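You operate a simulated robot arm through the tools that you are given. There is no shell and no other tool. Be economical: measure what you need, move in short steps, check, and stop when the job is done.

The job below is to be done with a simulated robot arm. You get a single attempt, and the scene is never put back.

Task
Swap the cap on the red-tagged port for the red hose.
Fine: swing its brass lever open first and lock it again; the cap goes in the white tray; leave the other ports. Set down upright: black cap.

Only the result counts: the job must be done as asked and must still hold three seconds after the hand-in. Knocking over, shifting, dropping, spilling or breaking anything else fails it. Lids that push on must go on centred and level and be pressed home; caps that screw on are set level and turned clockwise until they are tight.

Robot
A 7-joint arm with a two-finger gripper, hanging from a carriage that runs on a rail from [-2.402, 0.007] to [0.478, -0.001] (x, y) and turns from -345 to 342 degrees about z. Base frame: it is fixed where the carriage stands at the start and does not move with it; the origin is on the floor, on the carriage's upright axis, x ahead of it, y to its left, z up; the surface under the hand at the start is at about z = 0.86. Units: m, degrees, N and s.
With the tool pointing down near the work surface it reaches from about 0.1 to 0.42 m from the robot's upright axis, wherever it stands. Its first joint turns from -166.0 to 166.0 degrees. Places, roughly: inside of the white tray [-0.2, -0.2, 0.9]; left brass lever on the black block [0.2, 0, 0.9]; middle brass lever on the black block [0.1, 0, 0.9]; red-tagged port [0.2, 0, 0.9]; right brass lever on the black block [0, 0, 0.9]. Payload 1.37 kg.
The TCP is the grasp point between the finger pads, 0.016 m short of the fingertips. In the tool frame z runs along the fingers and y along their closing line. Largest opening 0.092 m; the body of the gripper starts 0.074 m behind the TCP.
Orientation is that of the tool frame in the base frame, as [roll, pitch, yaw] about the fixed x, y, z axes, in that order (R = Rz(yaw) Ry(pitch) Rx(roll)). With the fingers straight down and closing along the base's y, the tool's x points along the base's -x, its y along +y and its z along -z.

Tools
- The arm moves only by the tool apply_moves. Its argument "commands" is a list of rows, each an object of numbers (a shift or turn left out is 0, a gripper value left out holds the last): "x", "y", "z": the shift along the base's x, y, z in units of 400 mm (1.0 is 400 mm); "rx", "ry", "rz": the turn, a rotation vector about the base's x, y, z in units of 120 degrees (1.0 is 120 degrees); "claw": the gripper command, from -1 (shut) to 1 (fully open), values between in proportion. In form: [{"x": .., "y": .., "z": .., "rx": .., "ry": .., "rz": .., "claw": ..}, ...]. A call has 1 to 20 rows; each row is the pose to reach, as a shift and turn from the pose commanded when the call began. A call with a number of a shift or a turn outside -1 to 1 is refused whole. A row lasts 0.2 s, in which the tool goes at most 0.05 m and 8.6 degrees; a call with a longer step from one row to the next is refused whole, and so is a gripper value outside its range. A pose out of reach is approached as far as the arm can. The call stops where the force on the tool passes 70 N (or 10 N more than at its start, if that is more) or the arm is blocked; 0.2 s more then pass. Each finger halts on what it meets, pressing with about 26 N; the grip force reading is that of the motor and also rises with nothing between the fingers. The clock runs only during rows and for 0.2 s after the last one: add rows that repeat a pose to give the fingers time. It gives the time, the measured TCP pose, the force on the tool (base axes), the opening and the grip force at its end, in the units of the frame above (readings bear some noise), with the torque about the TCP (base axes, N m) and any sound that the robot's microphone picked up.
- Cameras (640 x 400 px; columns grow to the right, rows downward): "scene" is now at [0.2518, -0.0157, 1.8026]; the picture's right is [-0.31, -0.95, 0.00], its down [-0.89, 0.29, -0.36] and it looks along [0.34, -0.11, -0.93] (base axes); focal length 214 px, centre (320, 200). "wrist" rides on the gripper at [0.071, 0.019, -0.111] in the tool frame; the picture's right is [-0.26, 0.97, 0.00], its down [-0.78, -0.21, -0.59] and it looks along [-0.57, -0.15, 0.81] (tool axes); focal length 280 px, centre (320, 200). There is no depth. A picture from a camera that has moved, and an enlarged one, comes with that camera's place and axes in the base frame and with its lens.
- grab_frame(camera): a new picture of that camera. No time passes.
- move_column(by): slides the trunk up (or, below 0, down) by that many m; the arm and the scene camera ride with it, the base frame stays. It gives what a move gives, with no picture.
- drive_base(legs): drives the robot by 1 to 6 legs, each [ahead, left, turn to the left] in m, m and degrees, along the robot's own axes; the way and the turn of a leg run together, so that a leg with both is an arc; at most 1.5 m and 180 degrees a leg. The arm and the cameras ride along, it lands a little off, and it stops where it bumps. It keeps to its track: a leg is cut to what the track allows. It gives what a move gives.
- aim_head(pan, tilt): turns the head with the scene camera to pan (to the left, within 155 degrees either way) and tilt (down, from -29 to 69), counted from straight ahead of the robot. It gives what a move gives.
- enlarge(camera, box): a new picture of the part [left, top, right, bottom] of that camera's present view, enlarged. No time passes.
- finish_job(): hands the job in; it is judged then, once.

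Work in short steps. Places have to be worked out from the pictures, the camera data and where the tool is seen: move nearer, look again, correct. Check each grasp and each placing, and mend what went wrong. You have 120 turns and 98 pictures in all, those below and enlarged ones among them. Open the gripper and draw the arm clear of the work before you hand the job in, unless the task says otherwise; then end with one line.

The tools are called after "Emit:" as a command line: name --argument value ..., lists and objects as JSON in quotes. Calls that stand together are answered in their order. apply_moves: Moves the arm, as the interface text tells. Its arguments: {"type":"object","properties":{"commands":{"type":"array"}},"required":["commands"]} The other tools are called the same way: move_column (by) slides the trunk up or down; drive_base (legs) drives the base; aim_head (pan, tilt) turns the head that bears the scene camera; grab_frame (camera) takes a picture; enlarge (camera, box) takes an enlarged picture of a part of a camera's view; finish_job () hands the job in.

At the start:

```text
t: 0.0
eef_pos: [0.2438, -0.1732, 0.9999]
tool_rot: [-179.9, 0.0, 179.9]
contact_force: [-0.7, -0.2, 0.3]
moment: [0.02, 0.02, -0.02]
finger_gap: 0.0918
gripper_force: 0.1
trunk travel left (down, up): [-0.625, 0.035]
robot x, y, heading: [0.0015, -0.002, -0.1]
head pan, tilt: [-17.9, 68.8]
```

scene: 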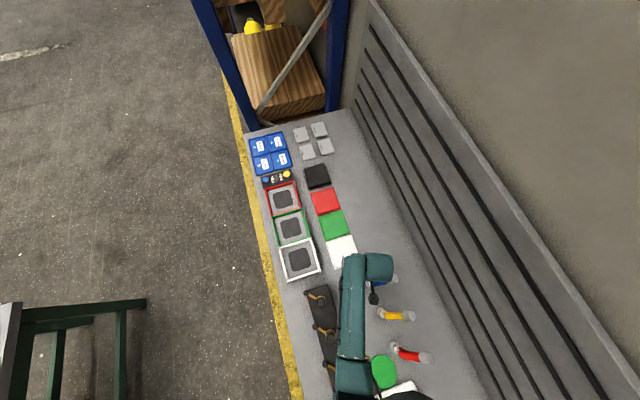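
wrist: 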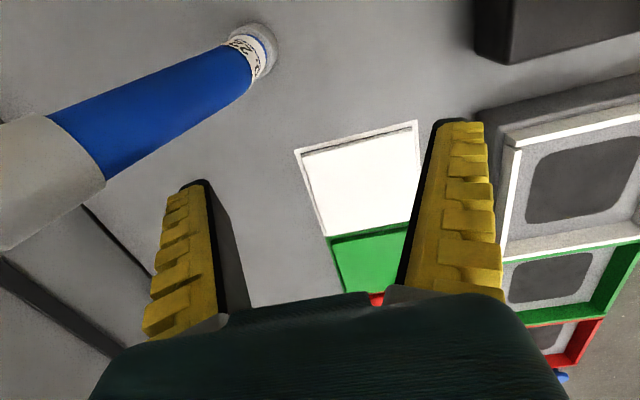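

I'll turn the head to look back over the block and trays, which are hidden behind the arm in this view.

Emit:
aim_head --pan -150 --tilt 65

Emit:
grab_frame --camera "scene"

```text
t: 2.1
eef_pos: [0.2438, -0.1723, 0.9999]
tool_rot: [180.0, 0.1, -179.9]
contact_force: [0.2, 0.4, 0.4]
moment: [-0.01, -0.03, 0.0]
finger_gap: 0.0918
gripper_force: 0.1
trunk travel left (down, up): [-0.625, 0.035]
robot x, y, heading: [0.002, 0.0003, -0.1]
head pan, tilt: [-150.0, 65.0]
```

```text
95 pictures are left
camera scene: at [0.1461, -0.0289, 1.8065], right [-0.5, 0.87, 0.0], down [0.78, 0.45, -0.42], along [-0.37, -0.21, -0.91], focal length 214 px, centre (320, 200)
```

scene: 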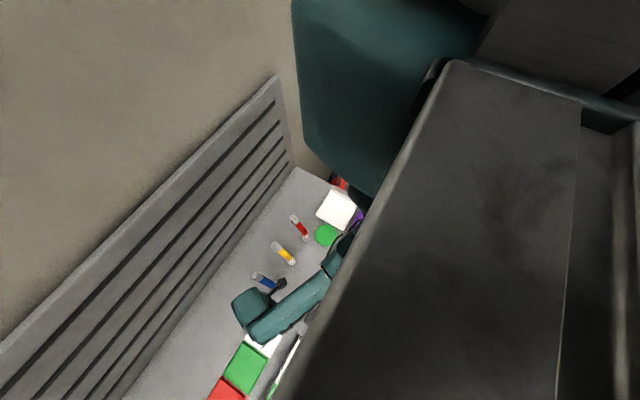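

The trunk blocks that view. I'll raise the hand, drive back along the rail and look ahead at the block.

Emit:
apply_moves --commands '[{"z": 0.1}, {"z": 0.2}, {"z": 0.3}, {"z": 0.3}]'

Emit:
drive_base --legs '[[-0.4, 0, 0]]'

Emit:
aim_head --pan 0 --tilt 60

Emit:
grab_frame --camera "scene"

Emit:
grab_frame --camera "wrist"

```text
t: 3.1
eef_pos: [0.2431, -0.17, 1.1199]
tool_rot: [-180.0, -0.1, 180.0]
contact_force: [-0.8, -0.9, 0.0]
moment: [0.01, -0.02, 0.01]
finger_gap: 0.0917
gripper_force: 0.1
trunk travel left (down, up): [-0.625, 0.035]
robot x, y, heading: [0.0057, -0.0004, -0.1]
head pan, tilt: [-150.0, 65.0]
```

```text
t: 5.6
eef_pos: [-0.1573, -0.1701, 1.1209]
tool_rot: [-180.0, 0.0, 180.0]
contact_force: [-0.4, -0.5, 0.0]
moment: [0.0, 0.01, 0.01]
finger_gap: 0.0919
gripper_force: 0.1
trunk travel left (down, up): [-0.625, 0.035]
robot x, y, heading: [-0.3977, 0.0025, -0.3]
head pan, tilt: [-150.0, 65.0]
```

```text
t: 8.0
eef_pos: [-0.1567, -0.1698, 1.1209]
tool_rot: [179.9, -0.1, 179.9]
contact_force: [0.3, 1.1, -0.1]
moment: [0.0, -0.02, 0.03]
finger_gap: 0.0921
gripper_force: 0.1
trunk travel left (down, up): [-0.625, 0.035]
robot x, y, heading: [-0.3968, 0.0035, -0.3]
head pan, tilt: [0.0, 60.0]
```

```text
94 pictures are left
camera scene: at [-0.1339, 0.0022, 1.812], right [0.0, -1.0, 0.0], down [-0.87, 0.0, -0.5], along [0.5, 0.0, -0.87], focal length 214 px, centre (320, 200)
```

scene: 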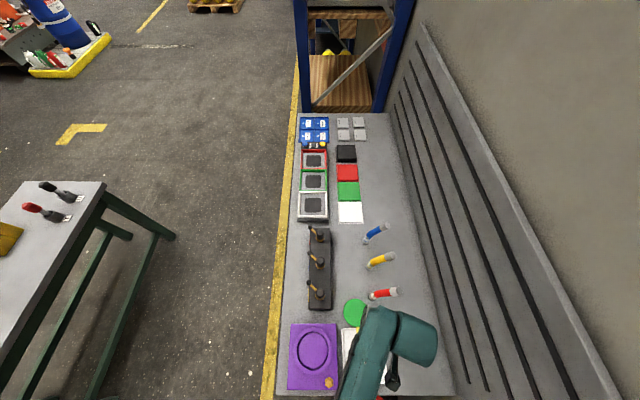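

```text
93 pictures are left
camera wrist: at [-0.2266, -0.1492, 1.231], right [0.26, 0.96, 0.0], down [0.78, -0.21, 0.59], along [0.57, -0.16, -0.81], focal length 280 px, centre (320, 200)
```

wrist: 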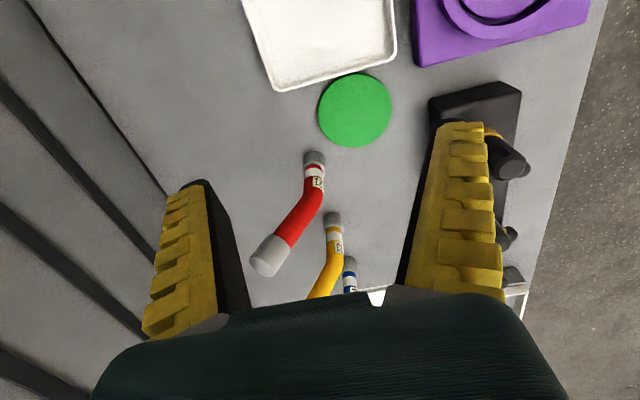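

The block, hoses and tray are visible now. I'll enlarge the block and hose region.

Emit:
enlarge --camera "scene" --box '[280, 215, 420, 315]'

Emit:
enlarge --camera "wrist" --box '[400, 60, 600, 300]'

```text
4.00 times, centred on (350, 265) of scene
camera zoom: at [-0.1339, 0.0022, 1.812], right [0.0, -1.0, 0.0], down [-0.87, 0.0, -0.5], along [0.5, 0.0, -0.87], focal length 858 px, centre (200, -60)
```

zoom: 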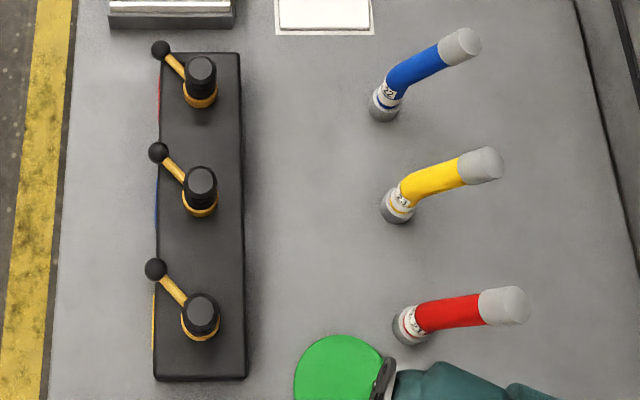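

```text
1.67 times, centred on (500, 180) of wrist
camera zoom: at [-0.2266, -0.1492, 1.231], right [0.26, 0.96, 0.0], down [0.78, -0.21, 0.59], along [0.57, -0.16, -0.81], focal length 467 px, centre (20, 233)
```

zoom: 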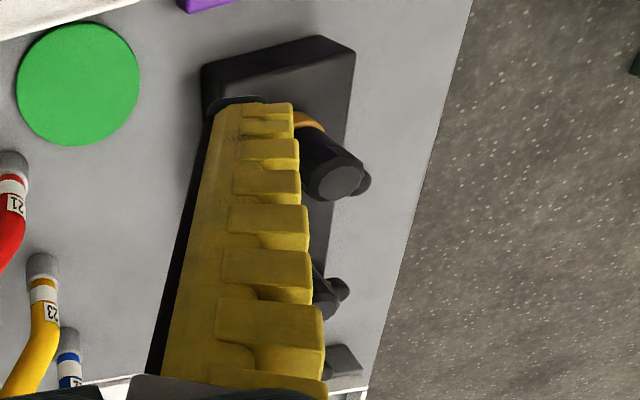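

Geometry so far: the red tag is at the far port (about 0.20, 0.00). The red hose stands at about (-0.04, -0.21), its top leaning to -y at z≈1.04. I'll drive to x≈-0.1, where everything is in reach, and move the wrist camera over the port.

Emit:
drive_base --legs '[[0.3, 0, 0]]'

Emit:
apply_moves --commands '[{"y": 0.1, "z": 0.0, "x": -0.02}, {"y": 0.2, "x": -0.04}, {"y": 0.3, "x": -0.06}, {"y": 0.4, "x": -0.09}, {"y": 0.5, "x": -0.1, "z": -0.05}, {"y": 0.5, "x": -0.1, "z": -0.12}, {"y": 0.5, "x": -0.1, "z": -0.12}]'

Emit:
grab_frame --camera "wrist"

Emit:
grab_frame --camera "scene"

```text
t: 10.1
eef_pos: [0.1471, -0.1745, 1.1203]
tool_rot: [-180.0, 0.0, 179.1]
contact_force: [-0.1, 1.5, -0.7]
moment: [-0.01, 0.0, 0.03]
finger_gap: 0.0919
gripper_force: 0.0
trunk travel left (down, up): [-0.625, 0.035]
robot x, y, heading: [-0.0926, 0.0001, -0.7]
head pan, tilt: [0.0, 60.0]
```

```text
t: 11.7
eef_pos: [0.1061, 0.0284, 1.0719]
tool_rot: [-180.0, 0.1, 179.1]
contact_force: [0.2, -0.1, -0.1]
moment: [0.01, 0.01, 0.02]
finger_gap: 0.0921
gripper_force: 0.1
trunk travel left (down, up): [-0.625, 0.035]
robot x, y, heading: [-0.0935, -0.0015, -0.6]
head pan, tilt: [0.0, 60.0]
```

```text
90 pictures are left
camera wrist: at [0.0351, 0.0493, 1.183], right [0.28, 0.96, 0.0], down [0.78, -0.22, 0.59], along [0.57, -0.16, -0.81], focal length 280 px, centre (320, 200)
```

wrist: 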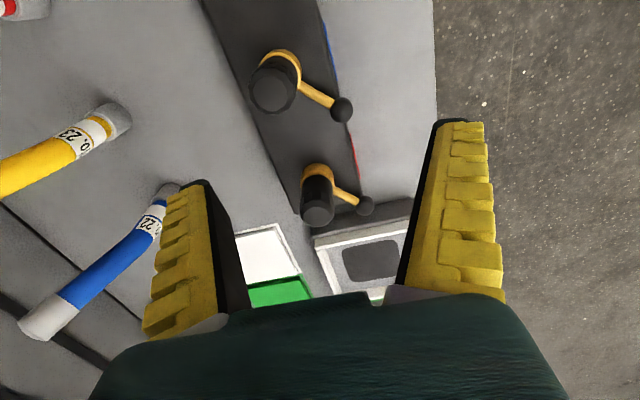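

```text
89 pictures are left
camera scene: at [0.1715, -0.0024, 1.812], right [-0.02, -1.0, 0.0], down [-0.87, 0.01, -0.5], along [0.5, -0.01, -0.87], focal length 214 px, centre (320, 200)
```

scene: 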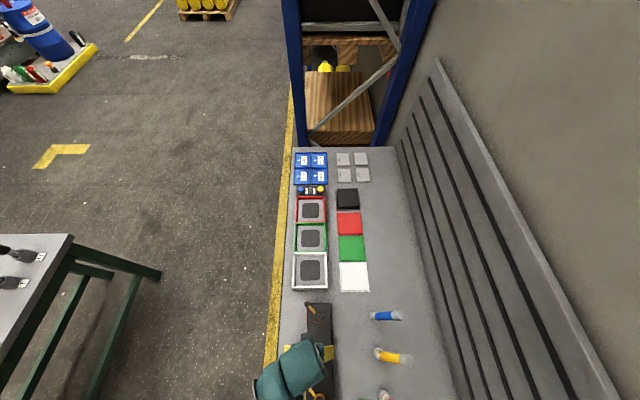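

The red tag is on the block beside the far port. I'll enlarge that area.

Emit:
enlarge --camera "wrist" --box '[240, 130, 400, 250]'

Emit:
enlarge --camera "wrist" --box '[220, 20, 380, 140]'

```text
3.33 times, centred on (320, 190) of wrist
camera zoom: at [0.0351, 0.0493, 1.183], right [0.28, 0.96, 0.0], down [0.78, -0.22, 0.59], along [0.57, -0.16, -0.81], focal length 935 px, centre (320, 233)
```

zoom: 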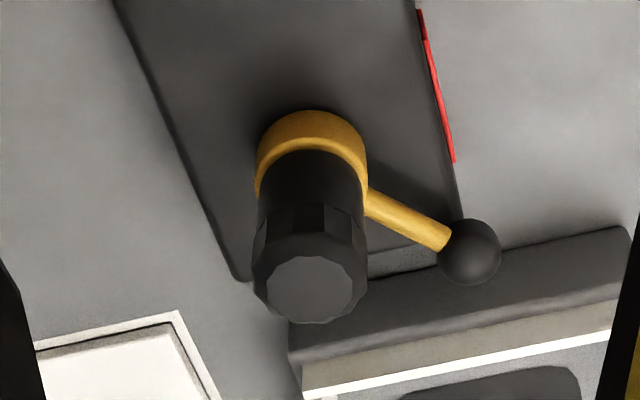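

```text
3.33 times, centred on (300, 80) of wrist
camera zoom: at [0.0351, 0.0493, 1.183], right [0.28, 0.96, 0.0], down [0.78, -0.22, 0.59], along [0.57, -0.16, -0.81], focal length 935 px, centre (387, 600)
```

zoom: 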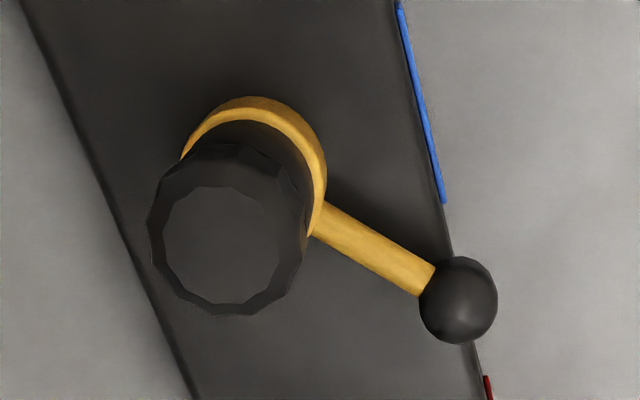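

Triangulated: port axis about (0.199, 0.000), cap top z≈0.97, lever knob about (0.240, 0.046, 0.924) with the lever pointing 48° from +x. I'll bring the half-closed gripper above the knob with the closing line across the lever, then look.

Emit:
apply_moves --commands '[{"x": 0.06, "y": 0.007, "rz": 0.067, "claw": 0}, {"x": 0.12, "y": 0.015, "rz": 0.133, "claw": 0}, {"x": 0.18, "y": 0.022, "rz": 0.2, "claw": 0}, {"x": 0.24, "y": 0.03, "rz": 0.267, "claw": 0}, {"x": 0.3, "y": 0.04, "rz": 0.333, "claw": 0}, {"x": 0.335, "y": 0.044, "rz": 0.4, "claw": 0}, {"x": 0.335, "y": 0.044, "rz": 0.4, "claw": 0}]'

Emit:
grab_frame --camera "wrist"

```text
t: 13.2
eef_pos: [0.2404, 0.0437, 1.071]
tool_rot: [-180.0, 0.0, -132.9]
contact_force: [-0.1, 0.1, -0.1]
moment: [-0.03, 0.04, -0.01]
finger_gap: 0.0491
gripper_force: 2.0
trunk travel left (down, up): [-0.625, 0.035]
robot x, y, heading: [-0.0962, -0.0049, -1.0]
head pan, tilt: [0.0, 60.0]
```

```text
86 pictures are left
camera wrist: at [0.1786, 0.0054, 1.1818], right [-0.53, 0.85, 0.0], down [0.69, 0.43, 0.59], along [0.5, 0.31, -0.81], focal length 280 px, centre (320, 200)
```

wrist: 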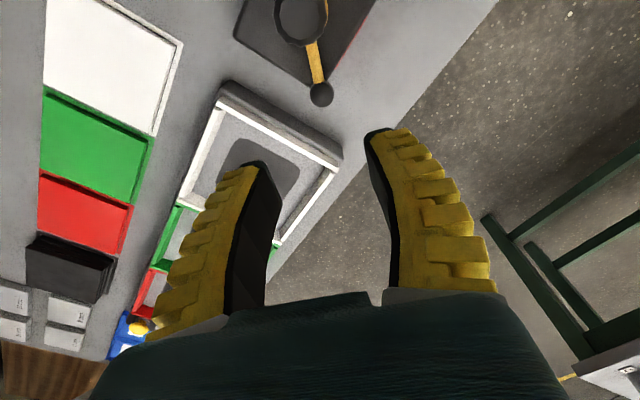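

The knob shows at about (0.238, 0.043), almost directly below. I'll descend to straddle it.

Emit:
apply_moves --commands '[{"x": -0.005, "z": -0.1}, {"x": -0.005, "z": -0.2}, {"x": -0.005, "z": -0.28}, {"x": -0.005, "z": -0.355}, {"x": -0.005, "z": -0.355}]'

Emit:
grab_frame --camera "wrist"

```text
t: 14.4
eef_pos: [0.2384, 0.0442, 0.9296]
tool_rot: [179.9, 0.0, -133.0]
contact_force: [-0.6, 0.1, 0.6]
moment: [0.01, 0.01, 0.03]
finger_gap: 0.0494
gripper_force: 2.2
trunk travel left (down, up): [-0.625, 0.035]
robot x, y, heading: [-0.095, -0.003, -0.8]
head pan, tilt: [0.0, 60.0]
```

```text
85 pictures are left
camera wrist: at [0.1765, 0.0051, 1.0404], right [-0.53, 0.85, 0.0], down [0.69, 0.43, 0.59], along [0.5, 0.31, -0.81], focal length 280 px, centre (320, 200)
```

wrist: 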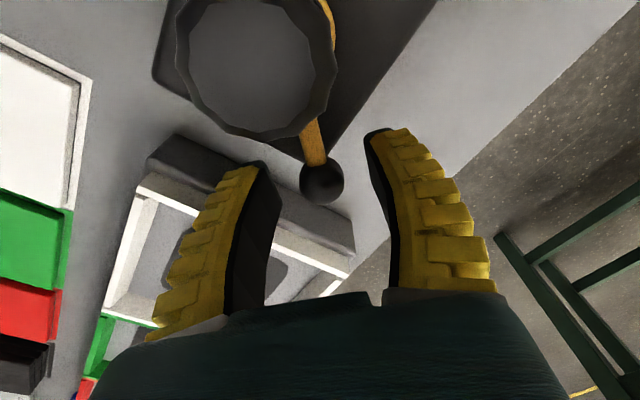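

The knob is centred between the fingers. I'll narrow the gap and swing counter-clockwise by 24° about the port axis, watching the force.

Emit:
apply_moves --commands '[{"claw": -0.35}, {"claw": -0.35}, {"x": -0.0165, "y": 0.0133, "rz": 0.0667, "claw": -0.35}, {"x": -0.0345, "y": 0.0243, "rz": 0.133, "claw": -0.35}, {"x": -0.054, "y": 0.0325, "rz": 0.2, "claw": -0.35}, {"x": -0.054, "y": 0.0325, "rz": 0.2, "claw": -0.35}]'

Emit:
grab_frame --camera "wrist"

```text
t: 15.8
eef_pos: [0.2182, 0.0573, 0.9297]
tool_rot: [180.0, 0.0, -108.8]
contact_force: [0.1, 1.5, -0.3]
moment: [0.02, 0.02, -0.02]
finger_gap: 0.0339
gripper_force: 2.4
trunk travel left (down, up): [-0.625, 0.035]
robot x, y, heading: [-0.0943, 0.0024, -0.8]
head pan, tilt: [0.0, 60.0]
```

```text
84 pictures are left
camera wrist: at [0.1774, -0.003, 1.0408], right [-0.83, 0.56, 0.0], down [0.45, 0.67, 0.59], along [0.33, 0.49, -0.81], focal length 280 px, centre (320, 200)
```

wrist: 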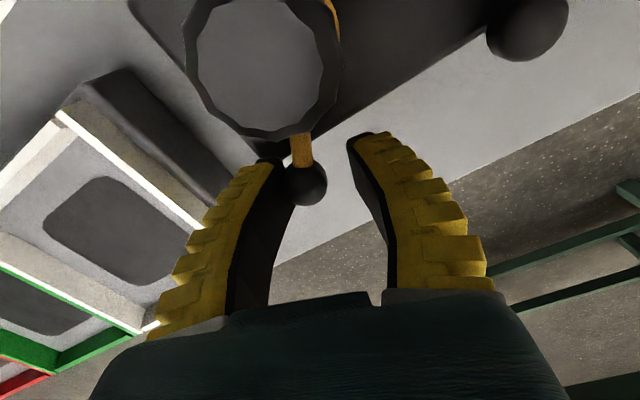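

The lever swings freely counter-clockwise. I'll continue along the arc another 40°.

Emit:
apply_moves --commands '[{"x": -0.0206, "y": 0.006, "rz": 0.0667}, {"x": -0.042, "y": 0.0093, "rz": 0.133}, {"x": -0.0635, "y": 0.0095, "rz": 0.2}, {"x": -0.0848, "y": 0.0068, "rz": 0.267}, {"x": -0.1055, "y": 0.001, "rz": 0.333}, {"x": -0.1055, "y": 0.001, "rz": 0.333}]'

Emit:
grab_frame --camera "wrist"

```text
t: 17.2
eef_pos: [0.1762, 0.0574, 0.9303]
tool_rot: [179.9, 0.0, -68.8]
contact_force: [0.3, -0.2, -0.8]
moment: [0.02, 0.02, -0.04]
finger_gap: 0.0332
gripper_force: 2.2
trunk travel left (down, up): [-0.625, 0.035]
robot x, y, heading: [-0.0956, -0.0007, -1.0]
head pan, tilt: [0.0, 60.0]
```

```text
83 pictures are left
camera wrist: at [0.1843, -0.0146, 1.0422], right [-0.99, -0.1, 0.0], down [-0.08, 0.8, 0.59], along [-0.06, 0.59, -0.81], focal length 280 px, centre (320, 200)
```

wrist: 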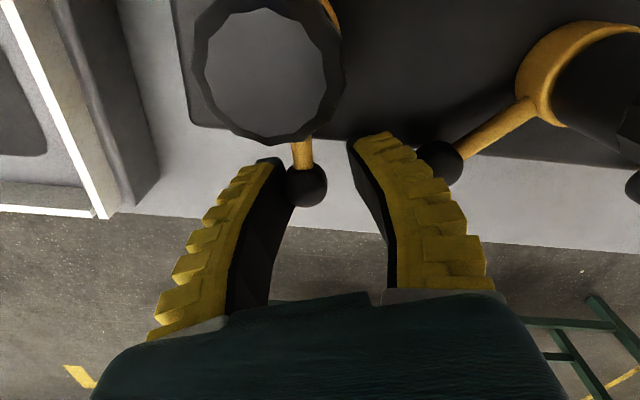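

The leading finger is close to the middle lever's knob, so I'll stop here. I'll lift, close the fingers and come back down on the trailing side to push the lever further without crowding it.

Emit:
apply_moves --commands '[{"z": 0.1}, {"z": 0.175, "claw": -1}, {"z": 0.175, "x": 0.04, "y": 0.013, "claw": -1}, {"z": 0.175, "x": 0.085, "y": 0.026, "claw": -1}, {"z": 0.175, "x": 0.085, "y": 0.026, "claw": -1}, {"z": 0.09, "x": 0.085, "y": 0.026, "claw": -1}, {"z": 0.0, "x": 0.085, "y": 0.026, "claw": -1}, {"z": 0.0, "x": 0.085, "y": 0.026, "claw": -1}]'

Emit:
grab_frame --camera "wrist"

```text
t: 18.9
eef_pos: [0.2235, 0.0667, 0.9437]
tool_rot: [-178.6, -1.0, -68.9]
contact_force: [-3.3, -14.4, 41.1]
moment: [-0.13, 0.83, 0.23]
finger_gap: 0.0001
gripper_force: 25.9
trunk travel left (down, up): [-0.625, 0.035]
robot x, y, heading: [-0.095, -0.001, -1.2]
head pan, tilt: [0.0, 60.0]
stopped in row 8: the force on the tool passed its limit at 79 N (the readings are from after the stop); the commanded pose is now the measured one
```

```text
82 pictures are left
camera wrist: at [0.2281, -0.0046, 1.0555], right [-0.99, -0.1, -0.03], down [-0.1, 0.81, 0.58], along [-0.04, 0.58, -0.81], focal length 280 px, centre (320, 200)
```

wrist: 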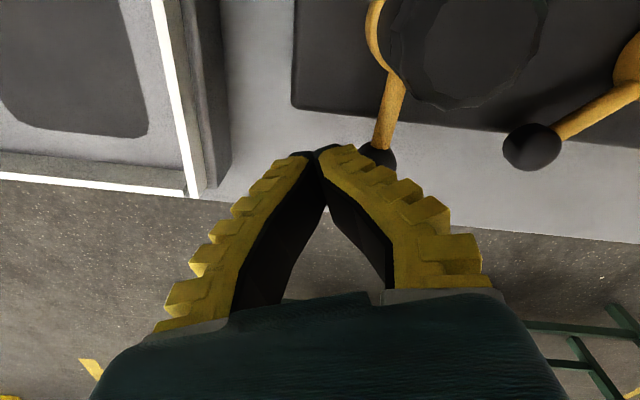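

The fingers came down on the knob, giving 41 N upward. I'll lift off and look before re-approaching.

Emit:
apply_moves --commands '[{"z": 0.08, "claw": -1}, {"z": 0.16, "claw": -1}, {"z": 0.16, "claw": -1}]'

Emit:
grab_frame --camera "wrist"

```text
t: 19.8
eef_pos: [0.2194, 0.0683, 1.0086]
tool_rot: [-178.9, -0.4, -68.8]
contact_force: [0.0, 1.1, -0.3]
moment: [-0.04, -0.01, -0.03]
finger_gap: 0.0
gripper_force: 25.8
trunk travel left (down, up): [-0.625, 0.035]
robot x, y, heading: [-0.0915, -0.0005, -0.6]
head pan, tilt: [0.0, 60.0]
```

```text
81 pictures are left
camera wrist: at [0.2245, -0.0036, 1.1184], right [-0.99, -0.1, -0.02], down [-0.09, 0.8, 0.59], along [-0.04, 0.59, -0.81], focal length 280 px, centre (320, 200)
```

wrist: 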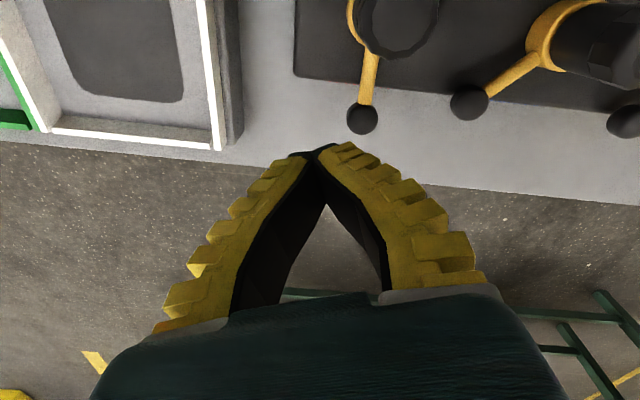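

The lever now sits at about 94°, knob (0.192, 0.064). The closed fingers are wider than I assumed, so I'll come down with 4 cm clearance on the +x side.

Emit:
apply_moves --commands '[{"x": 0.0325, "y": -0.005, "z": 0, "claw": -1}, {"x": 0.0325, "y": -0.005, "z": -0.1, "claw": -1}, {"x": 0.0325, "y": -0.005, "z": -0.196, "claw": -1}, {"x": 0.0325, "y": -0.005, "z": -0.196, "claw": -1}]'

Emit:
grab_frame --camera "wrist"

```text
t: 20.8
eef_pos: [0.2336, 0.0681, 0.9292]
tool_rot: [-179.0, -0.5, -69.0]
contact_force: [-0.8, 0.3, -0.2]
moment: [0.0, -0.01, 0.0]
finger_gap: 0.0002
gripper_force: 25.8
trunk travel left (down, up): [-0.625, 0.035]
robot x, y, heading: [-0.0959, 0.003, -1.2]
head pan, tilt: [0.0, 60.0]
```

```text
80 pictures are left
camera wrist: at [0.2388, -0.0039, 1.0405], right [-0.99, -0.1, -0.02], down [-0.1, 0.8, 0.59], along [-0.04, 0.59, -0.81], focal length 280 px, centre (320, 200)
```

wrist: 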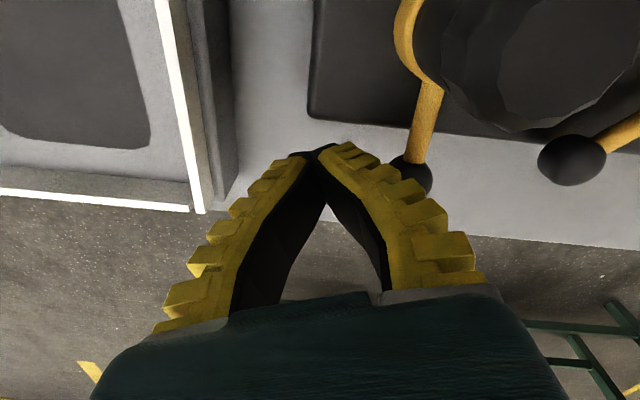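

Clear of contact. Now I'll push the knob along the arc toward about 122°.

Emit:
apply_moves --commands '[{"x": -0.0355, "y": -0.014, "claw": -1}, {"x": -0.058, "y": -0.0078, "rz": 0.067, "claw": -1}, {"x": -0.081, "y": -0.0045, "rz": 0.133, "claw": -1}, {"x": -0.1045, "y": -0.0045, "rz": 0.2, "claw": -1}, {"x": -0.1275, "y": -0.0078, "rz": 0.267, "claw": -1}, {"x": -0.1275, "y": -0.0078, "rz": 0.267, "claw": -1}]'

Emit:
grab_frame --camera "wrist"

```text
t: 22.1
eef_pos: [0.181, 0.0644, 0.9273]
tool_rot: [-178.9, -0.3, -36.8]
contact_force: [-4.2, 4.6, 5.3]
moment: [-0.07, 0.11, -0.13]
finger_gap: 0.0003
gripper_force: 25.8
trunk travel left (down, up): [-0.625, 0.035]
robot x, y, heading: [-0.0961, 0.002, -0.8]
head pan, tilt: [0.0, 60.0]
```

```text
79 pictures are left
camera wrist: at [0.2241, 0.0062, 1.0372], right [-0.79, -0.62, -0.02], down [-0.51, 0.63, 0.59], along [-0.35, 0.47, -0.81], focal length 280 px, centre (320, 200)
```

wrist: 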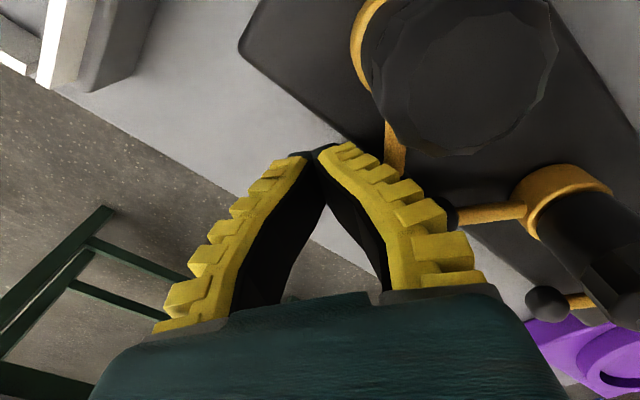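

The finger now hides the knob and the middle lever is near. I'll lift straight up and check both.

Emit:
apply_moves --commands '[{"x": 0.02, "y": 0.005, "z": 0.02, "claw": -1}, {"x": 0.02, "y": 0.005, "z": 0.12, "claw": -1}, {"x": 0.02, "y": 0.005, "z": 0.2, "claw": -1}, {"x": 0.02, "y": 0.005, "z": 0.2, "claw": -1}]'

Emit:
grab_frame --camera "wrist"

```text
t: 23.1
eef_pos: [0.1873, 0.0637, 1.0067]
tool_rot: [-178.9, -0.4, -36.9]
contact_force: [-0.8, 0.1, -0.2]
moment: [-0.03, 0.01, 0.01]
finger_gap: 0.0002
gripper_force: 25.9
trunk travel left (down, up): [-0.625, 0.035]
robot x, y, heading: [-0.0943, -0.0011, -0.9]
head pan, tilt: [0.0, 60.0]
```

```text
78 pictures are left
camera wrist: at [0.2307, 0.0065, 1.1175], right [-0.79, -0.61, -0.02], down [-0.51, 0.63, 0.59], along [-0.35, 0.47, -0.81], focal length 280 px, centre (320, 200)
```

wrist: 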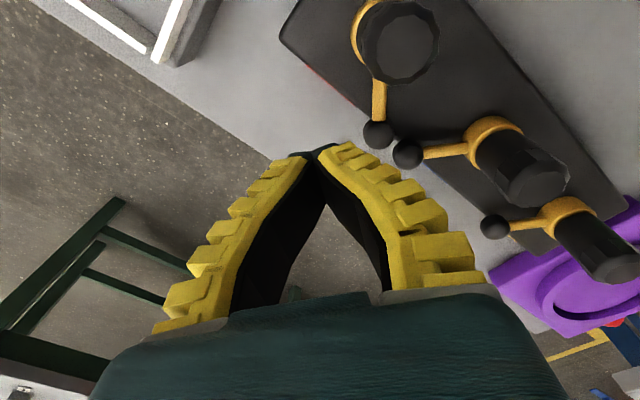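

The lever is at about 134°, an 88° swing, and the middle lever is untouched at its old place. Next I'll level the hand, lift, turn it to close along x, open and centre over the cap.

Emit:
apply_moves --commands '[{"z": 0.07, "rx": -0.0053, "ry": 0.0082}, {"z": 0.14, "rx": -0.0053, "ry": 0.0082}, {"z": 0.14, "rx": -0.0053, "ry": 0.0082}]'

Emit:
apply_moves --commands '[{"y": -0.03, "rz": -0.067, "claw": 1}, {"y": -0.06, "rz": -0.133, "claw": 1}, {"y": -0.09, "rz": -0.2, "claw": 1}, {"y": -0.12, "rz": -0.267, "claw": 1}, {"y": -0.15, "rz": -0.333, "claw": 1}, {"x": 0.019, "y": -0.159, "rz": -0.4, "claw": 1}, {"x": 0.019, "y": -0.159, "rz": -0.443, "claw": 1}, {"x": 0.019, "y": -0.159, "rz": -0.443, "claw": 1}]'

Emit:
grab_frame --camera "wrist"

```text
t: 23.9
eef_pos: [0.189, 0.0649, 1.062]
tool_rot: [180.0, 0.0, -36.9]
contact_force: [1.0, 0.3, 0.3]
moment: [-0.02, -0.03, -0.01]
finger_gap: 0.0
gripper_force: 25.8
trunk travel left (down, up): [-0.625, 0.035]
robot x, y, heading: [-0.0955, 0.003, -0.9]
head pan, tilt: [0.0, 60.0]
```

```text
t: 25.8
eef_pos: [0.1956, 0.0029, 1.0616]
tool_rot: [180.0, -0.1, -90.2]
contact_force: [-0.4, 0.8, 0.6]
moment: [-0.01, 0.0, -0.03]
finger_gap: 0.0922
gripper_force: 0.0
trunk travel left (down, up): [-0.625, 0.035]
robot x, y, heading: [-0.0938, -0.0002, -1.0]
head pan, tilt: [0.0, 60.0]
```

```text
77 pictures are left
camera wrist: at [0.1766, -0.0667, 1.1722], right [-0.96, 0.26, 0.0], down [0.21, 0.78, 0.59], along [0.16, 0.57, -0.81], focal length 280 px, centre (320, 200)
```

wrist: 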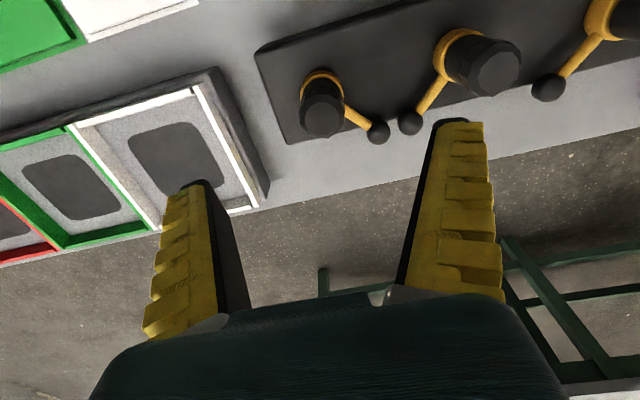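

The hand is centred on the cap at about (0.194, 0.003). I'll descend to grip its faceted upper part.

Emit:
apply_moves --commands '[{"x": -0.003, "z": -0.1}, {"x": -0.003, "z": -0.19}, {"x": -0.003, "z": -0.262}, {"x": -0.003, "z": -0.262}]'

Emit:
grab_frame --camera "wrist"

```text
t: 26.8
eef_pos: [0.1939, 0.0034, 0.9558]
tool_rot: [179.9, -0.1, -90.1]
contact_force: [-0.7, 0.6, 0.2]
moment: [0.0, -0.03, 0.0]
finger_gap: 0.092
gripper_force: 0.0
trunk travel left (down, up): [-0.625, 0.035]
robot x, y, heading: [-0.0946, 0.0053, -0.9]
head pan, tilt: [0.0, 60.0]
```

```text
76 pictures are left
camera wrist: at [0.175, -0.0669, 1.0664], right [-0.96, 0.26, 0.0], down [0.21, 0.78, 0.59], along [0.16, 0.57, -0.81], focal length 280 px, centre (320, 200)
```

wrist: 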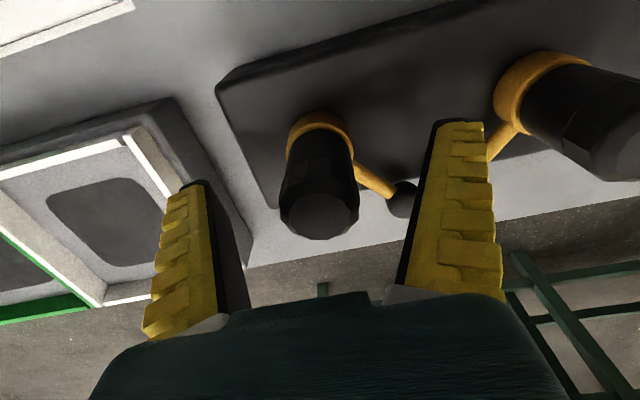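

The cap top is at about z=0.976 and centred between the fingers. Closing on it now.

Emit:
apply_moves --commands '[{"claw": -1}, {"claw": -1}, {"claw": -1}, {"claw": -1}, {"claw": -1}]'

```text
t: 27.9
eef_pos: [0.1935, 0.0007, 0.9554]
tool_rot: [180.0, -0.1, -90.1]
contact_force: [-1.9, -11.1, 2.4]
moment: [-0.34, 0.02, -0.01]
finger_gap: 0.0224
gripper_force: 26.2
trunk travel left (down, up): [-0.625, 0.035]
robot x, y, heading: [-0.0957, 0.0004, -0.9]
head pan, tilt: [0.0, 60.0]
```

The gap is smaller than the cap's diameter and there's a side force, so the grip may be off-centre. Checking.

Emit:
grab_frame --camera "wrist"

Emit:
aim_head --pan 0 --tilt 69

Emit:
enlarge --camera "scene" --box '[260, 240, 400, 340]'

```text
75 pictures are left
camera wrist: at [0.1745, -0.0692, 1.0667], right [-0.96, 0.26, 0.0], down [0.21, 0.78, 0.59], along [0.15, 0.57, -0.81], focal length 280 px, centre (320, 200)
```

wrist: 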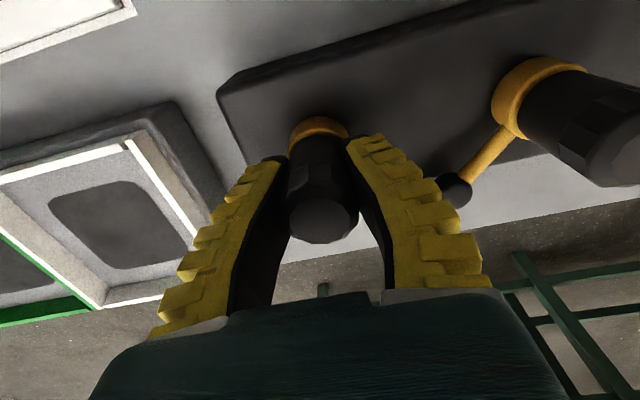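

```text
t: 28.6
eef_pos: [0.1936, 0.0015, 0.956]
tool_rot: [-180.0, -0.3, -90.1]
contact_force: [-3.1, -12.6, 2.3]
moment: [-0.28, 0.01, -0.04]
finger_gap: 0.022
gripper_force: 26.0
trunk travel left (down, up): [-0.625, 0.035]
robot x, y, heading: [-0.0938, 0.0005, -1.0]
head pan, tilt: [0.0, 68.8]
```

```text
4.00 times, centred on (330, 290) of scene
camera zoom: at [0.1606, -0.0032, 1.8026], right [-0.02, -1.0, 0.0], down [-0.93, 0.01, -0.36], along [0.36, -0.01, -0.93], focal length 858 px, centre (280, -160)
```

zoom: 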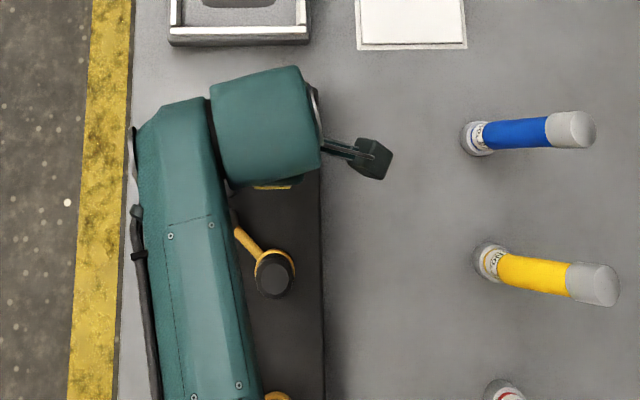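

Emit:
enlarge --camera "wrist" --box '[240, 100, 440, 250]'

```text
2.67 times, centred on (340, 175) of wrist
camera zoom: at [0.1745, -0.0693, 1.0667], right [-0.96, 0.26, 0.0], down [0.21, 0.78, 0.59], along [0.15, 0.57, -0.81], focal length 748 px, centre (267, 267)
```

zoom: 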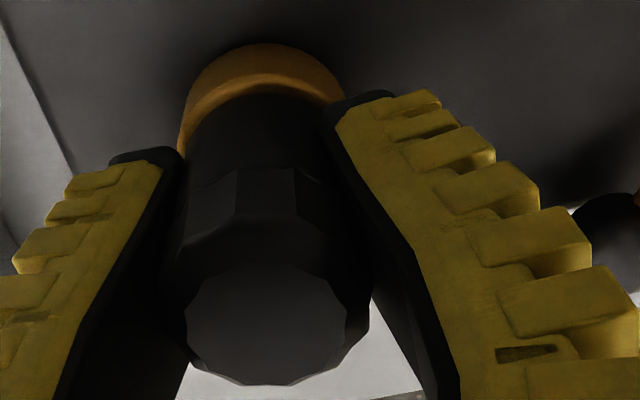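

The grip carries a lateral load, so I'll reopen, shift 6 mm to +y and close again to compare.

Emit:
apply_moves --commands '[{"claw": 0}, {"claw": 0.2}, {"y": 0.018, "claw": 0.2}, {"y": 0.018, "claw": 0.2}, {"y": 0.018, "claw": -1}, {"y": 0.018, "claw": -1}, {"y": 0.018, "claw": -1}, {"y": 0.018, "claw": -1}, {"y": 0.018, "claw": -1}]'

Emit:
grab_frame --camera "wrist"

```text
t: 30.6
eef_pos: [0.1943, 0.0121, 0.957]
tool_rot: [180.0, 0.1, -90.0]
contact_force: [-2.1, 15.8, 0.7]
moment: [0.2, 0.02, -0.04]
finger_gap: 0.0236
gripper_force: 25.7
trunk travel left (down, up): [-0.625, 0.035]
robot x, y, heading: [-0.0931, -0.0004, -0.6]
head pan, tilt: [0.0, 68.8]
```

```text
72 pictures are left
camera wrist: at [0.1744, -0.0576, 1.0677], right [-0.96, 0.26, 0.0], down [0.21, 0.78, 0.59], along [0.16, 0.57, -0.81], focal length 280 px, centre (320, 200)
```

wrist: 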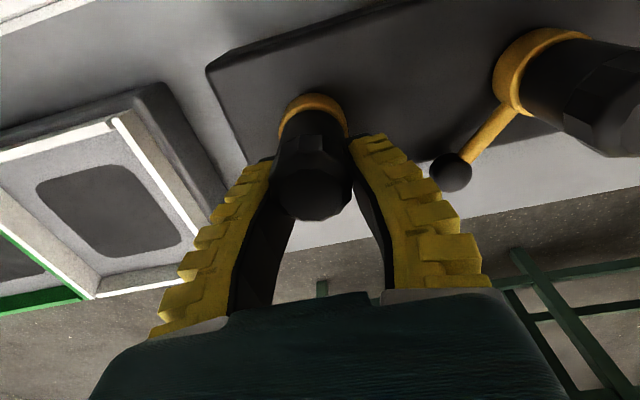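

Now the side force is reversed (+16 N), so the true centre lies between at y≈0.006. Re-gripping there.

Emit:
apply_moves --commands '[{"claw": 0}, {"claw": 0.2}, {"y": -0.0105, "claw": 0.2}, {"y": -0.0105, "claw": 0.2}, {"y": -0.0105, "claw": -1}, {"y": -0.0105, "claw": -1}, {"y": -0.0105, "claw": -1}, {"y": -0.0105, "claw": -1}, {"y": -0.0105, "claw": -1}]'

```text
t: 32.6
eef_pos: [0.193, 0.0025, 0.9575]
tool_rot: [179.9, -0.3, -90.1]
contact_force: [-0.8, -14.1, 3.1]
moment: [-0.27, -0.03, -0.03]
finger_gap: 0.0231
gripper_force: 26.0
trunk travel left (down, up): [-0.625, 0.035]
robot x, y, heading: [-0.0899, -0.0019, -1.3]
head pan, tilt: [0.0, 68.8]
```

Closing keeps squeezing the hand sideways, as if a corner of the faceted cap meets the pads. I'll turn the hand 15° to meet the flats and grip again.

Emit:
apply_moves --commands '[{"claw": 0}, {"claw": 0.2}, {"y": 0.008, "rz": 0.0625, "claw": 0.2}, {"y": 0.008, "rz": 0.125, "claw": 0.2}, {"y": 0.008, "rz": 0.125, "claw": 0.2}]'

Emit:
enlarge --camera "wrist" --box '[240, 100, 440, 250]'

```text
t: 33.9
eef_pos: [0.195, 0.0078, 0.9579]
tool_rot: [-180.0, -0.1, -75.1]
contact_force: [-0.6, 0.0, 0.2]
moment: [-0.01, 0.0, 0.0]
finger_gap: 0.0579
gripper_force: 2.4
trunk travel left (down, up): [-0.625, 0.035]
robot x, y, heading: [-0.0941, -0.0027, -0.9]
head pan, tilt: [0.0, 68.8]
```

```text
2.67 times, centred on (340, 175) of wrist
camera zoom: at [0.1941, -0.0642, 1.0677], right [-1.0, 0.0, 0.0], down [0.0, 0.81, 0.59], along [0.0, 0.59, -0.81], focal length 748 px, centre (267, 267)
```

zoom: 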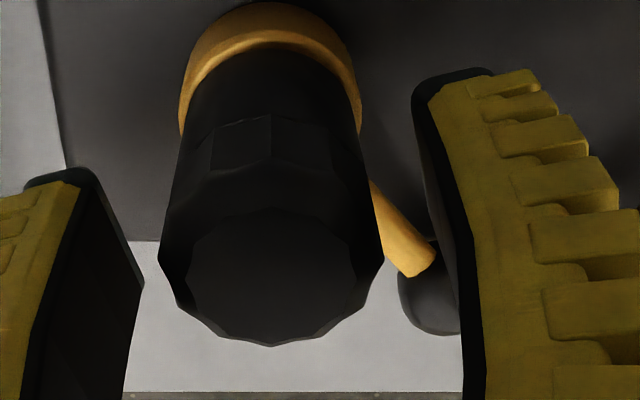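

Now I can see the cap has corners facing ±x and ±y, so the 15° turn lines up with flats. The cap centre is at (0.193, 0.003) and the fingers taper, so I'll grip 1 cm higher, centred.

Emit:
apply_moves --commands '[{"x": -0.004, "y": -0.0105, "z": 0.025, "claw": 0.2}, {"x": -0.004, "y": -0.0105, "z": 0.025, "claw": 0.2}, {"x": -0.004, "y": -0.0105, "z": 0.025, "claw": -1}, {"x": -0.004, "y": -0.0105, "z": 0.025, "claw": -1}, {"x": -0.004, "y": -0.0105, "z": 0.025, "claw": -1}, {"x": -0.004, "y": -0.0105, "z": 0.025, "claw": -1}, {"x": -0.004, "y": -0.0105, "z": 0.025, "claw": -1}]'

Emit:
enlarge --camera "wrist" --box '[240, 100, 440, 250]'

```text
t: 35.5
eef_pos: [0.1919, 0.0055, 0.9689]
tool_rot: [-180.0, -0.1, -75.1]
contact_force: [-8.9, -0.8, 20.0]
moment: [-0.22, 0.05, 0.08]
finger_gap: 0.0255
gripper_force: 26.1
trunk travel left (down, up): [-0.625, 0.035]
robot x, y, heading: [-0.0918, 0.0004, -0.6]
head pan, tilt: [0.0, 68.8]
```

```text
2.67 times, centred on (340, 175) of wrist
camera zoom: at [0.1921, -0.0666, 1.0782], right [-1.0, 0.0, 0.0], down [0.0, 0.81, 0.59], along [0.0, 0.59, -0.81], focal length 748 px, centre (267, 267)
```

zoom: 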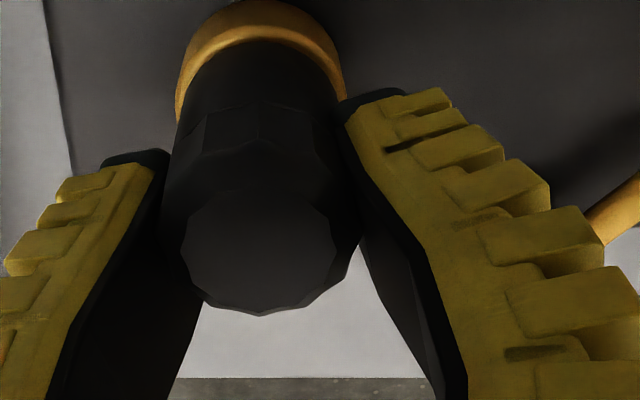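

At this height the pads press on the cap's chamfer, giving a 20 N upward push. I'll reopen, go down to z≈0.955 with the flats aligned and grip again.

Emit:
apply_moves --commands '[{"claw": 0}, {"claw": 0.2}, {"x": -0.002, "z": -0.035, "claw": 0.2}, {"x": -0.002, "z": -0.035, "claw": 0.2}, {"x": -0.002, "z": -0.035, "claw": -1}, {"x": -0.002, "z": -0.035, "claw": -1}, {"x": -0.002, "z": -0.035, "claw": -1}, {"x": -0.002, "z": -0.035, "claw": -1}, {"x": -0.002, "z": -0.035, "claw": -1}]'

```text
t: 37.5
eef_pos: [0.1922, 0.0054, 0.9539]
tool_rot: [-179.9, -0.1, -75.0]
contact_force: [-0.8, 1.3, 5.2]
moment: [-0.2, 0.04, 0.38]
finger_gap: 0.0269
gripper_force: 26.0
trunk travel left (down, up): [-0.625, 0.035]
robot x, y, heading: [-0.0942, -0.0012, -0.9]
head pan, tilt: [0.0, 68.8]
```

That is a clean grip: gap 27 mm and low forces. Lifting gently.

Emit:
apply_moves --commands '[{"z": 0.01, "claw": -1}, {"z": 0.02, "claw": -1}, {"z": 0.03, "claw": -1}, {"z": 0.05, "claw": -1}, {"z": 0.05, "claw": -1}]'

Emit:
grab_frame --camera "wrist"

```text
t: 38.6
eef_pos: [0.1923, 0.0055, 0.9731]
tool_rot: [-180.0, -0.1, -75.1]
contact_force: [-0.3, -0.7, 0.1]
moment: [-0.01, -0.04, 0.01]
finger_gap: 0.0233
gripper_force: 26.3
trunk travel left (down, up): [-0.625, 0.035]
robot x, y, heading: [-0.0936, -0.0011, -0.9]
head pan, tilt: [0.0, 68.8]
```

```text
69 pictures are left
camera wrist: at [0.1921, -0.0667, 1.084], right [-1.0, 0.0, 0.0], down [0.0, 0.81, 0.59], along [0.0, 0.59, -0.81], focal length 280 px, centre (320, 200)
```

wrist: 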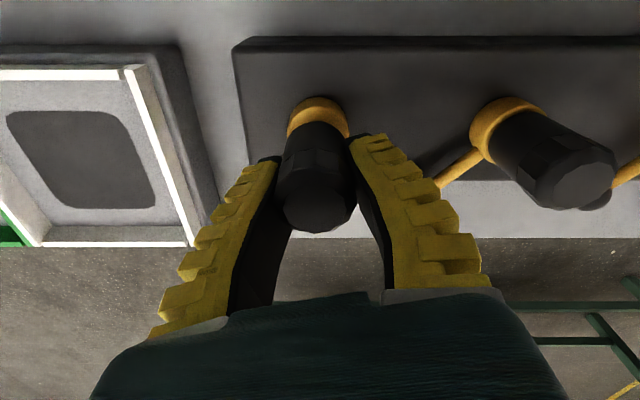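

Forces dropped to zero and the cap stays between the fingers. Lifting further to confirm.

Emit:
apply_moves --commands '[{"z": 0.06, "claw": -1}, {"z": 0.12, "claw": -1}, {"z": 0.2, "claw": -1}, {"z": 0.28, "claw": -1}, {"z": 0.28, "claw": -1}]'

Emit:
grab_frame --camera "wrist"

```text
t: 39.9
eef_pos: [0.1906, 0.0039, 1.0863]
tool_rot: [179.9, -0.1, -75.1]
contact_force: [-0.2, 0.8, -0.1]
moment: [0.05, 0.0, -0.01]
finger_gap: 0.0235
gripper_force: 26.1
trunk travel left (down, up): [-0.625, 0.035]
robot x, y, heading: [-0.0924, 0.0019, -0.5]
head pan, tilt: [0.0, 68.8]
```

```text
68 pictures are left
camera wrist: at [0.1899, -0.0682, 1.1959], right [-1.0, 0.0, 0.0], down [0.0, 0.81, 0.59], along [0.0, 0.59, -0.81], focal length 280 px, centre (320, 200)
```

wrist: 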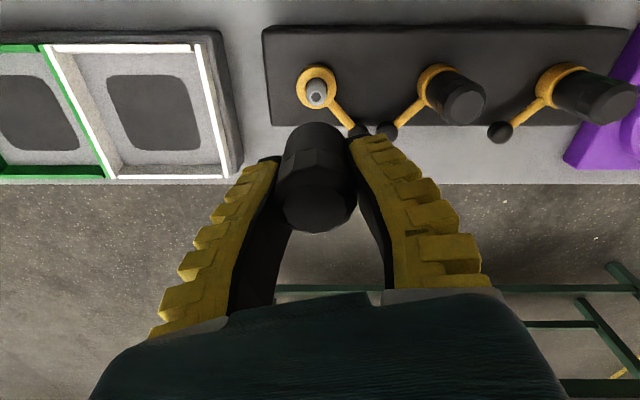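

The cap is off; the nipple shows at about (0.193, 0.003). I'll raise the cap and swing it on an arc above the hoses toward the white tray, near (-0.205, -0.16).

Emit:
apply_moves --commands '[{"z": 0.08}, {"z": 0.16}, {"z": 0.16, "x": -0.02, "y": -0.115, "rz": -0.067}, {"z": 0.16, "x": -0.07, "y": -0.228, "rz": -0.133}, {"z": 0.16, "x": -0.13, "y": -0.33, "rz": -0.2}, {"z": 0.16, "x": -0.21, "y": -0.415, "rz": -0.267}, {"z": 0.16, "x": -0.305, "y": -0.48, "rz": -0.333}, {"z": 0.16, "x": -0.41, "y": -0.525, "rz": -0.4}, {"z": 0.16, "x": -0.514, "y": -0.55, "rz": -0.467}, {"z": 0.16, "x": -0.614, "y": -0.557, "rz": -0.533}, {"z": 0.16, "x": -0.7115, "y": -0.545, "rz": -0.6}, {"z": 0.16, "x": -0.8015, "y": -0.517, "rz": -0.667}, {"z": 0.16, "x": -0.8815, "y": -0.48, "rz": -0.733}, {"z": 0.16, "x": -0.9565, "y": -0.435, "rz": -0.8}, {"z": 0.16, "x": -0.989, "y": -0.405, "rz": -0.8}, {"z": 0.16, "x": -0.989, "y": -0.405, "rz": -0.8}]'

Emit:
grab_frame --camera "wrist"

```text
t: 43.2
eef_pos: [-0.2038, -0.156, 1.1541]
tool_rot: [-179.9, -0.1, -171.1]
contact_force: [-1.0, -0.6, -0.4]
moment: [-0.02, 0.01, 0.02]
finger_gap: 0.0229
gripper_force: 25.7
trunk travel left (down, up): [-0.625, 0.035]
robot x, y, heading: [-0.0956, -0.0031, -0.8]
head pan, tilt: [0.0, 68.8]
```

```text
67 pictures are left
camera wrist: at [-0.2774, -0.1474, 1.2635], right [0.11, 0.99, 0.0], down [0.8, -0.09, 0.59], along [0.58, -0.06, -0.81], focal length 280 px, centre (320, 200)
```

wrist: 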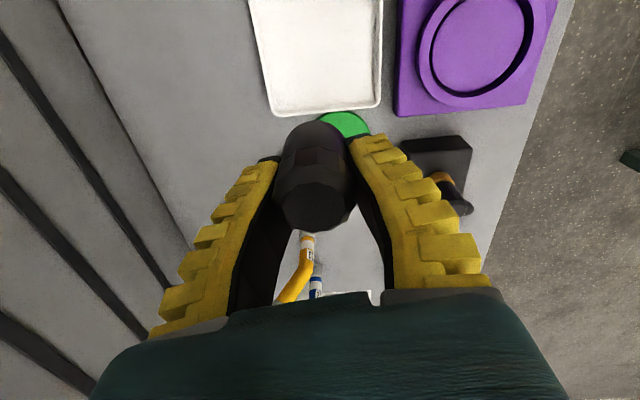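

The tray spans x from -0.15 to beyond -0.29 and y from -0.22 to -0.08. I'll go down over its middle to just above the floor.

Emit:
apply_moves --commands '[{"x": -0.03, "y": 0.01, "z": -0.1}, {"x": -0.03, "y": 0.01, "z": -0.2}, {"x": -0.03, "y": 0.01, "z": -0.3}, {"x": -0.03, "y": 0.01, "z": -0.4}, {"x": -0.03, "y": 0.01, "z": -0.48}, {"x": -0.03, "y": 0.01, "z": -0.53}, {"x": -0.03, "y": 0.01, "z": -0.53}]'

Emit:
grab_frame --camera "wrist"

Emit:
aim_head --pan -150 --tilt 60

Emit:
grab_frame --camera "scene"

```text
t: 44.9
eef_pos: [-0.215, -0.1505, 0.9363]
tool_rot: [-179.9, -0.2, -171.1]
contact_force: [0.5, 0.2, -1.1]
moment: [0.02, -0.02, -0.01]
finger_gap: 0.023
gripper_force: 26.0
trunk travel left (down, up): [-0.625, 0.035]
robot x, y, heading: [-0.0942, 0.0023, -1.1]
head pan, tilt: [0.0, 68.8]
```

```text
66 pictures are left
camera wrist: at [-0.288, -0.142, 1.0467], right [0.11, 0.99, 0.0], down [0.8, -0.09, 0.59], along [0.58, -0.06, -0.81], focal length 280 px, centre (320, 200)
```

wrist: 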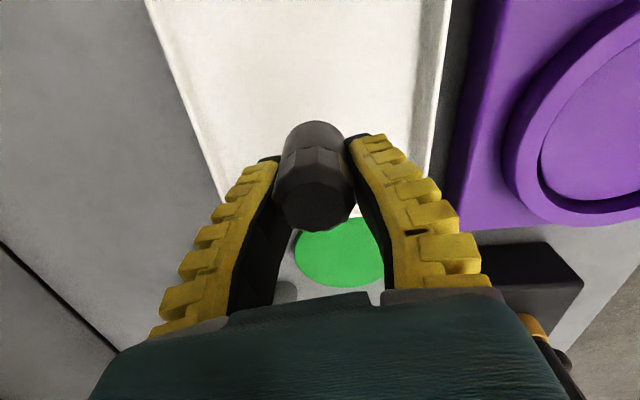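

```text
t: 47.2
eef_pos: [-0.2147, -0.1514, 0.9365]
tool_rot: [179.9, -0.1, -171.1]
contact_force: [0.2, 0.7, -0.2]
moment: [-0.01, -0.02, 0.0]
finger_gap: 0.0234
gripper_force: 25.7
trunk travel left (down, up): [-0.625, 0.035]
robot x, y, heading: [-0.0942, -0.0041, -0.9]
head pan, tilt: [-150.0, 60.0]
```

```text
65 pictures are left
camera scene: at [0.0465, -0.0339, 1.812], right [-0.49, 0.87, 0.0], down [0.76, 0.42, -0.5], along [-0.44, -0.24, -0.87], focal length 214 px, centre (320, 200)
```

scene: 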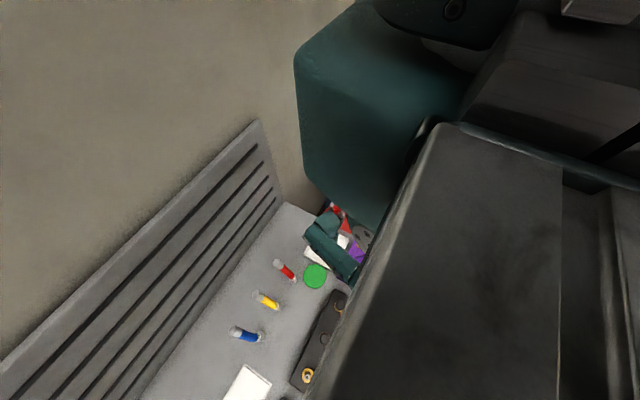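

Still clear of the floor. I'll lower in small steps until contact.

Emit:
apply_moves --commands '[{"z": -0.015}, {"z": -0.03}, {"z": -0.04}, {"z": -0.05}, {"z": -0.05}]'

```text
t: 48.4
eef_pos: [-0.2155, -0.152, 0.9175]
tool_rot: [-180.0, -0.1, -171.0]
contact_force: [-0.6, 1.1, -0.3]
moment: [-0.01, 0.01, -0.02]
finger_gap: 0.0232
gripper_force: 25.6
trunk travel left (down, up): [-0.625, 0.035]
robot x, y, heading: [-0.0945, -0.0, -0.9]
head pan, tilt: [-150.0, 60.0]
```

Emit:
apply_moves --commands '[{"z": -0.0075}, {"z": -0.0125}, {"z": -0.0175}, {"z": -0.0225}, {"z": -0.0225}]'

Emit:
enlarge --camera "wrist" --box '[220, 80, 420, 230]'

```text
t: 49.6
eef_pos: [-0.2154, -0.1535, 0.9078]
tool_rot: [-180.0, -0.1, -171.1]
contact_force: [0.9, -0.9, 0.6]
moment: [-0.02, 0.0, -0.01]
finger_gap: 0.023
gripper_force: 26.2
trunk travel left (down, up): [-0.625, 0.035]
robot x, y, heading: [-0.095, -0.0024, -0.8]
head pan, tilt: [-150.0, 60.0]
```

```text
2.67 times, centred on (320, 155) of wrist
camera zoom: at [-0.2879, -0.1446, 1.0178], right [0.11, 0.99, 0.0], down [0.8, -0.09, 0.59], along [0.58, -0.06, -0.81], focal length 748 px, centre (320, 320)
```

zoom: 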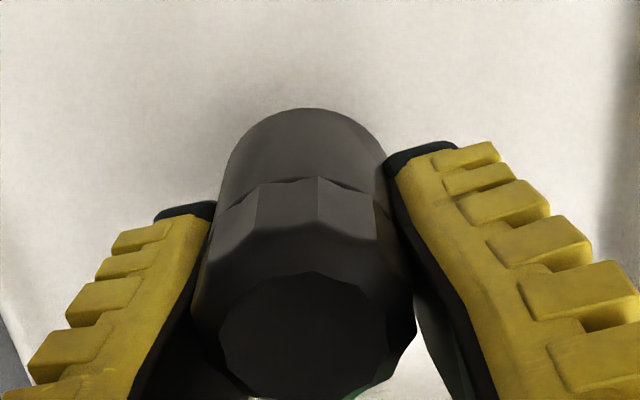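

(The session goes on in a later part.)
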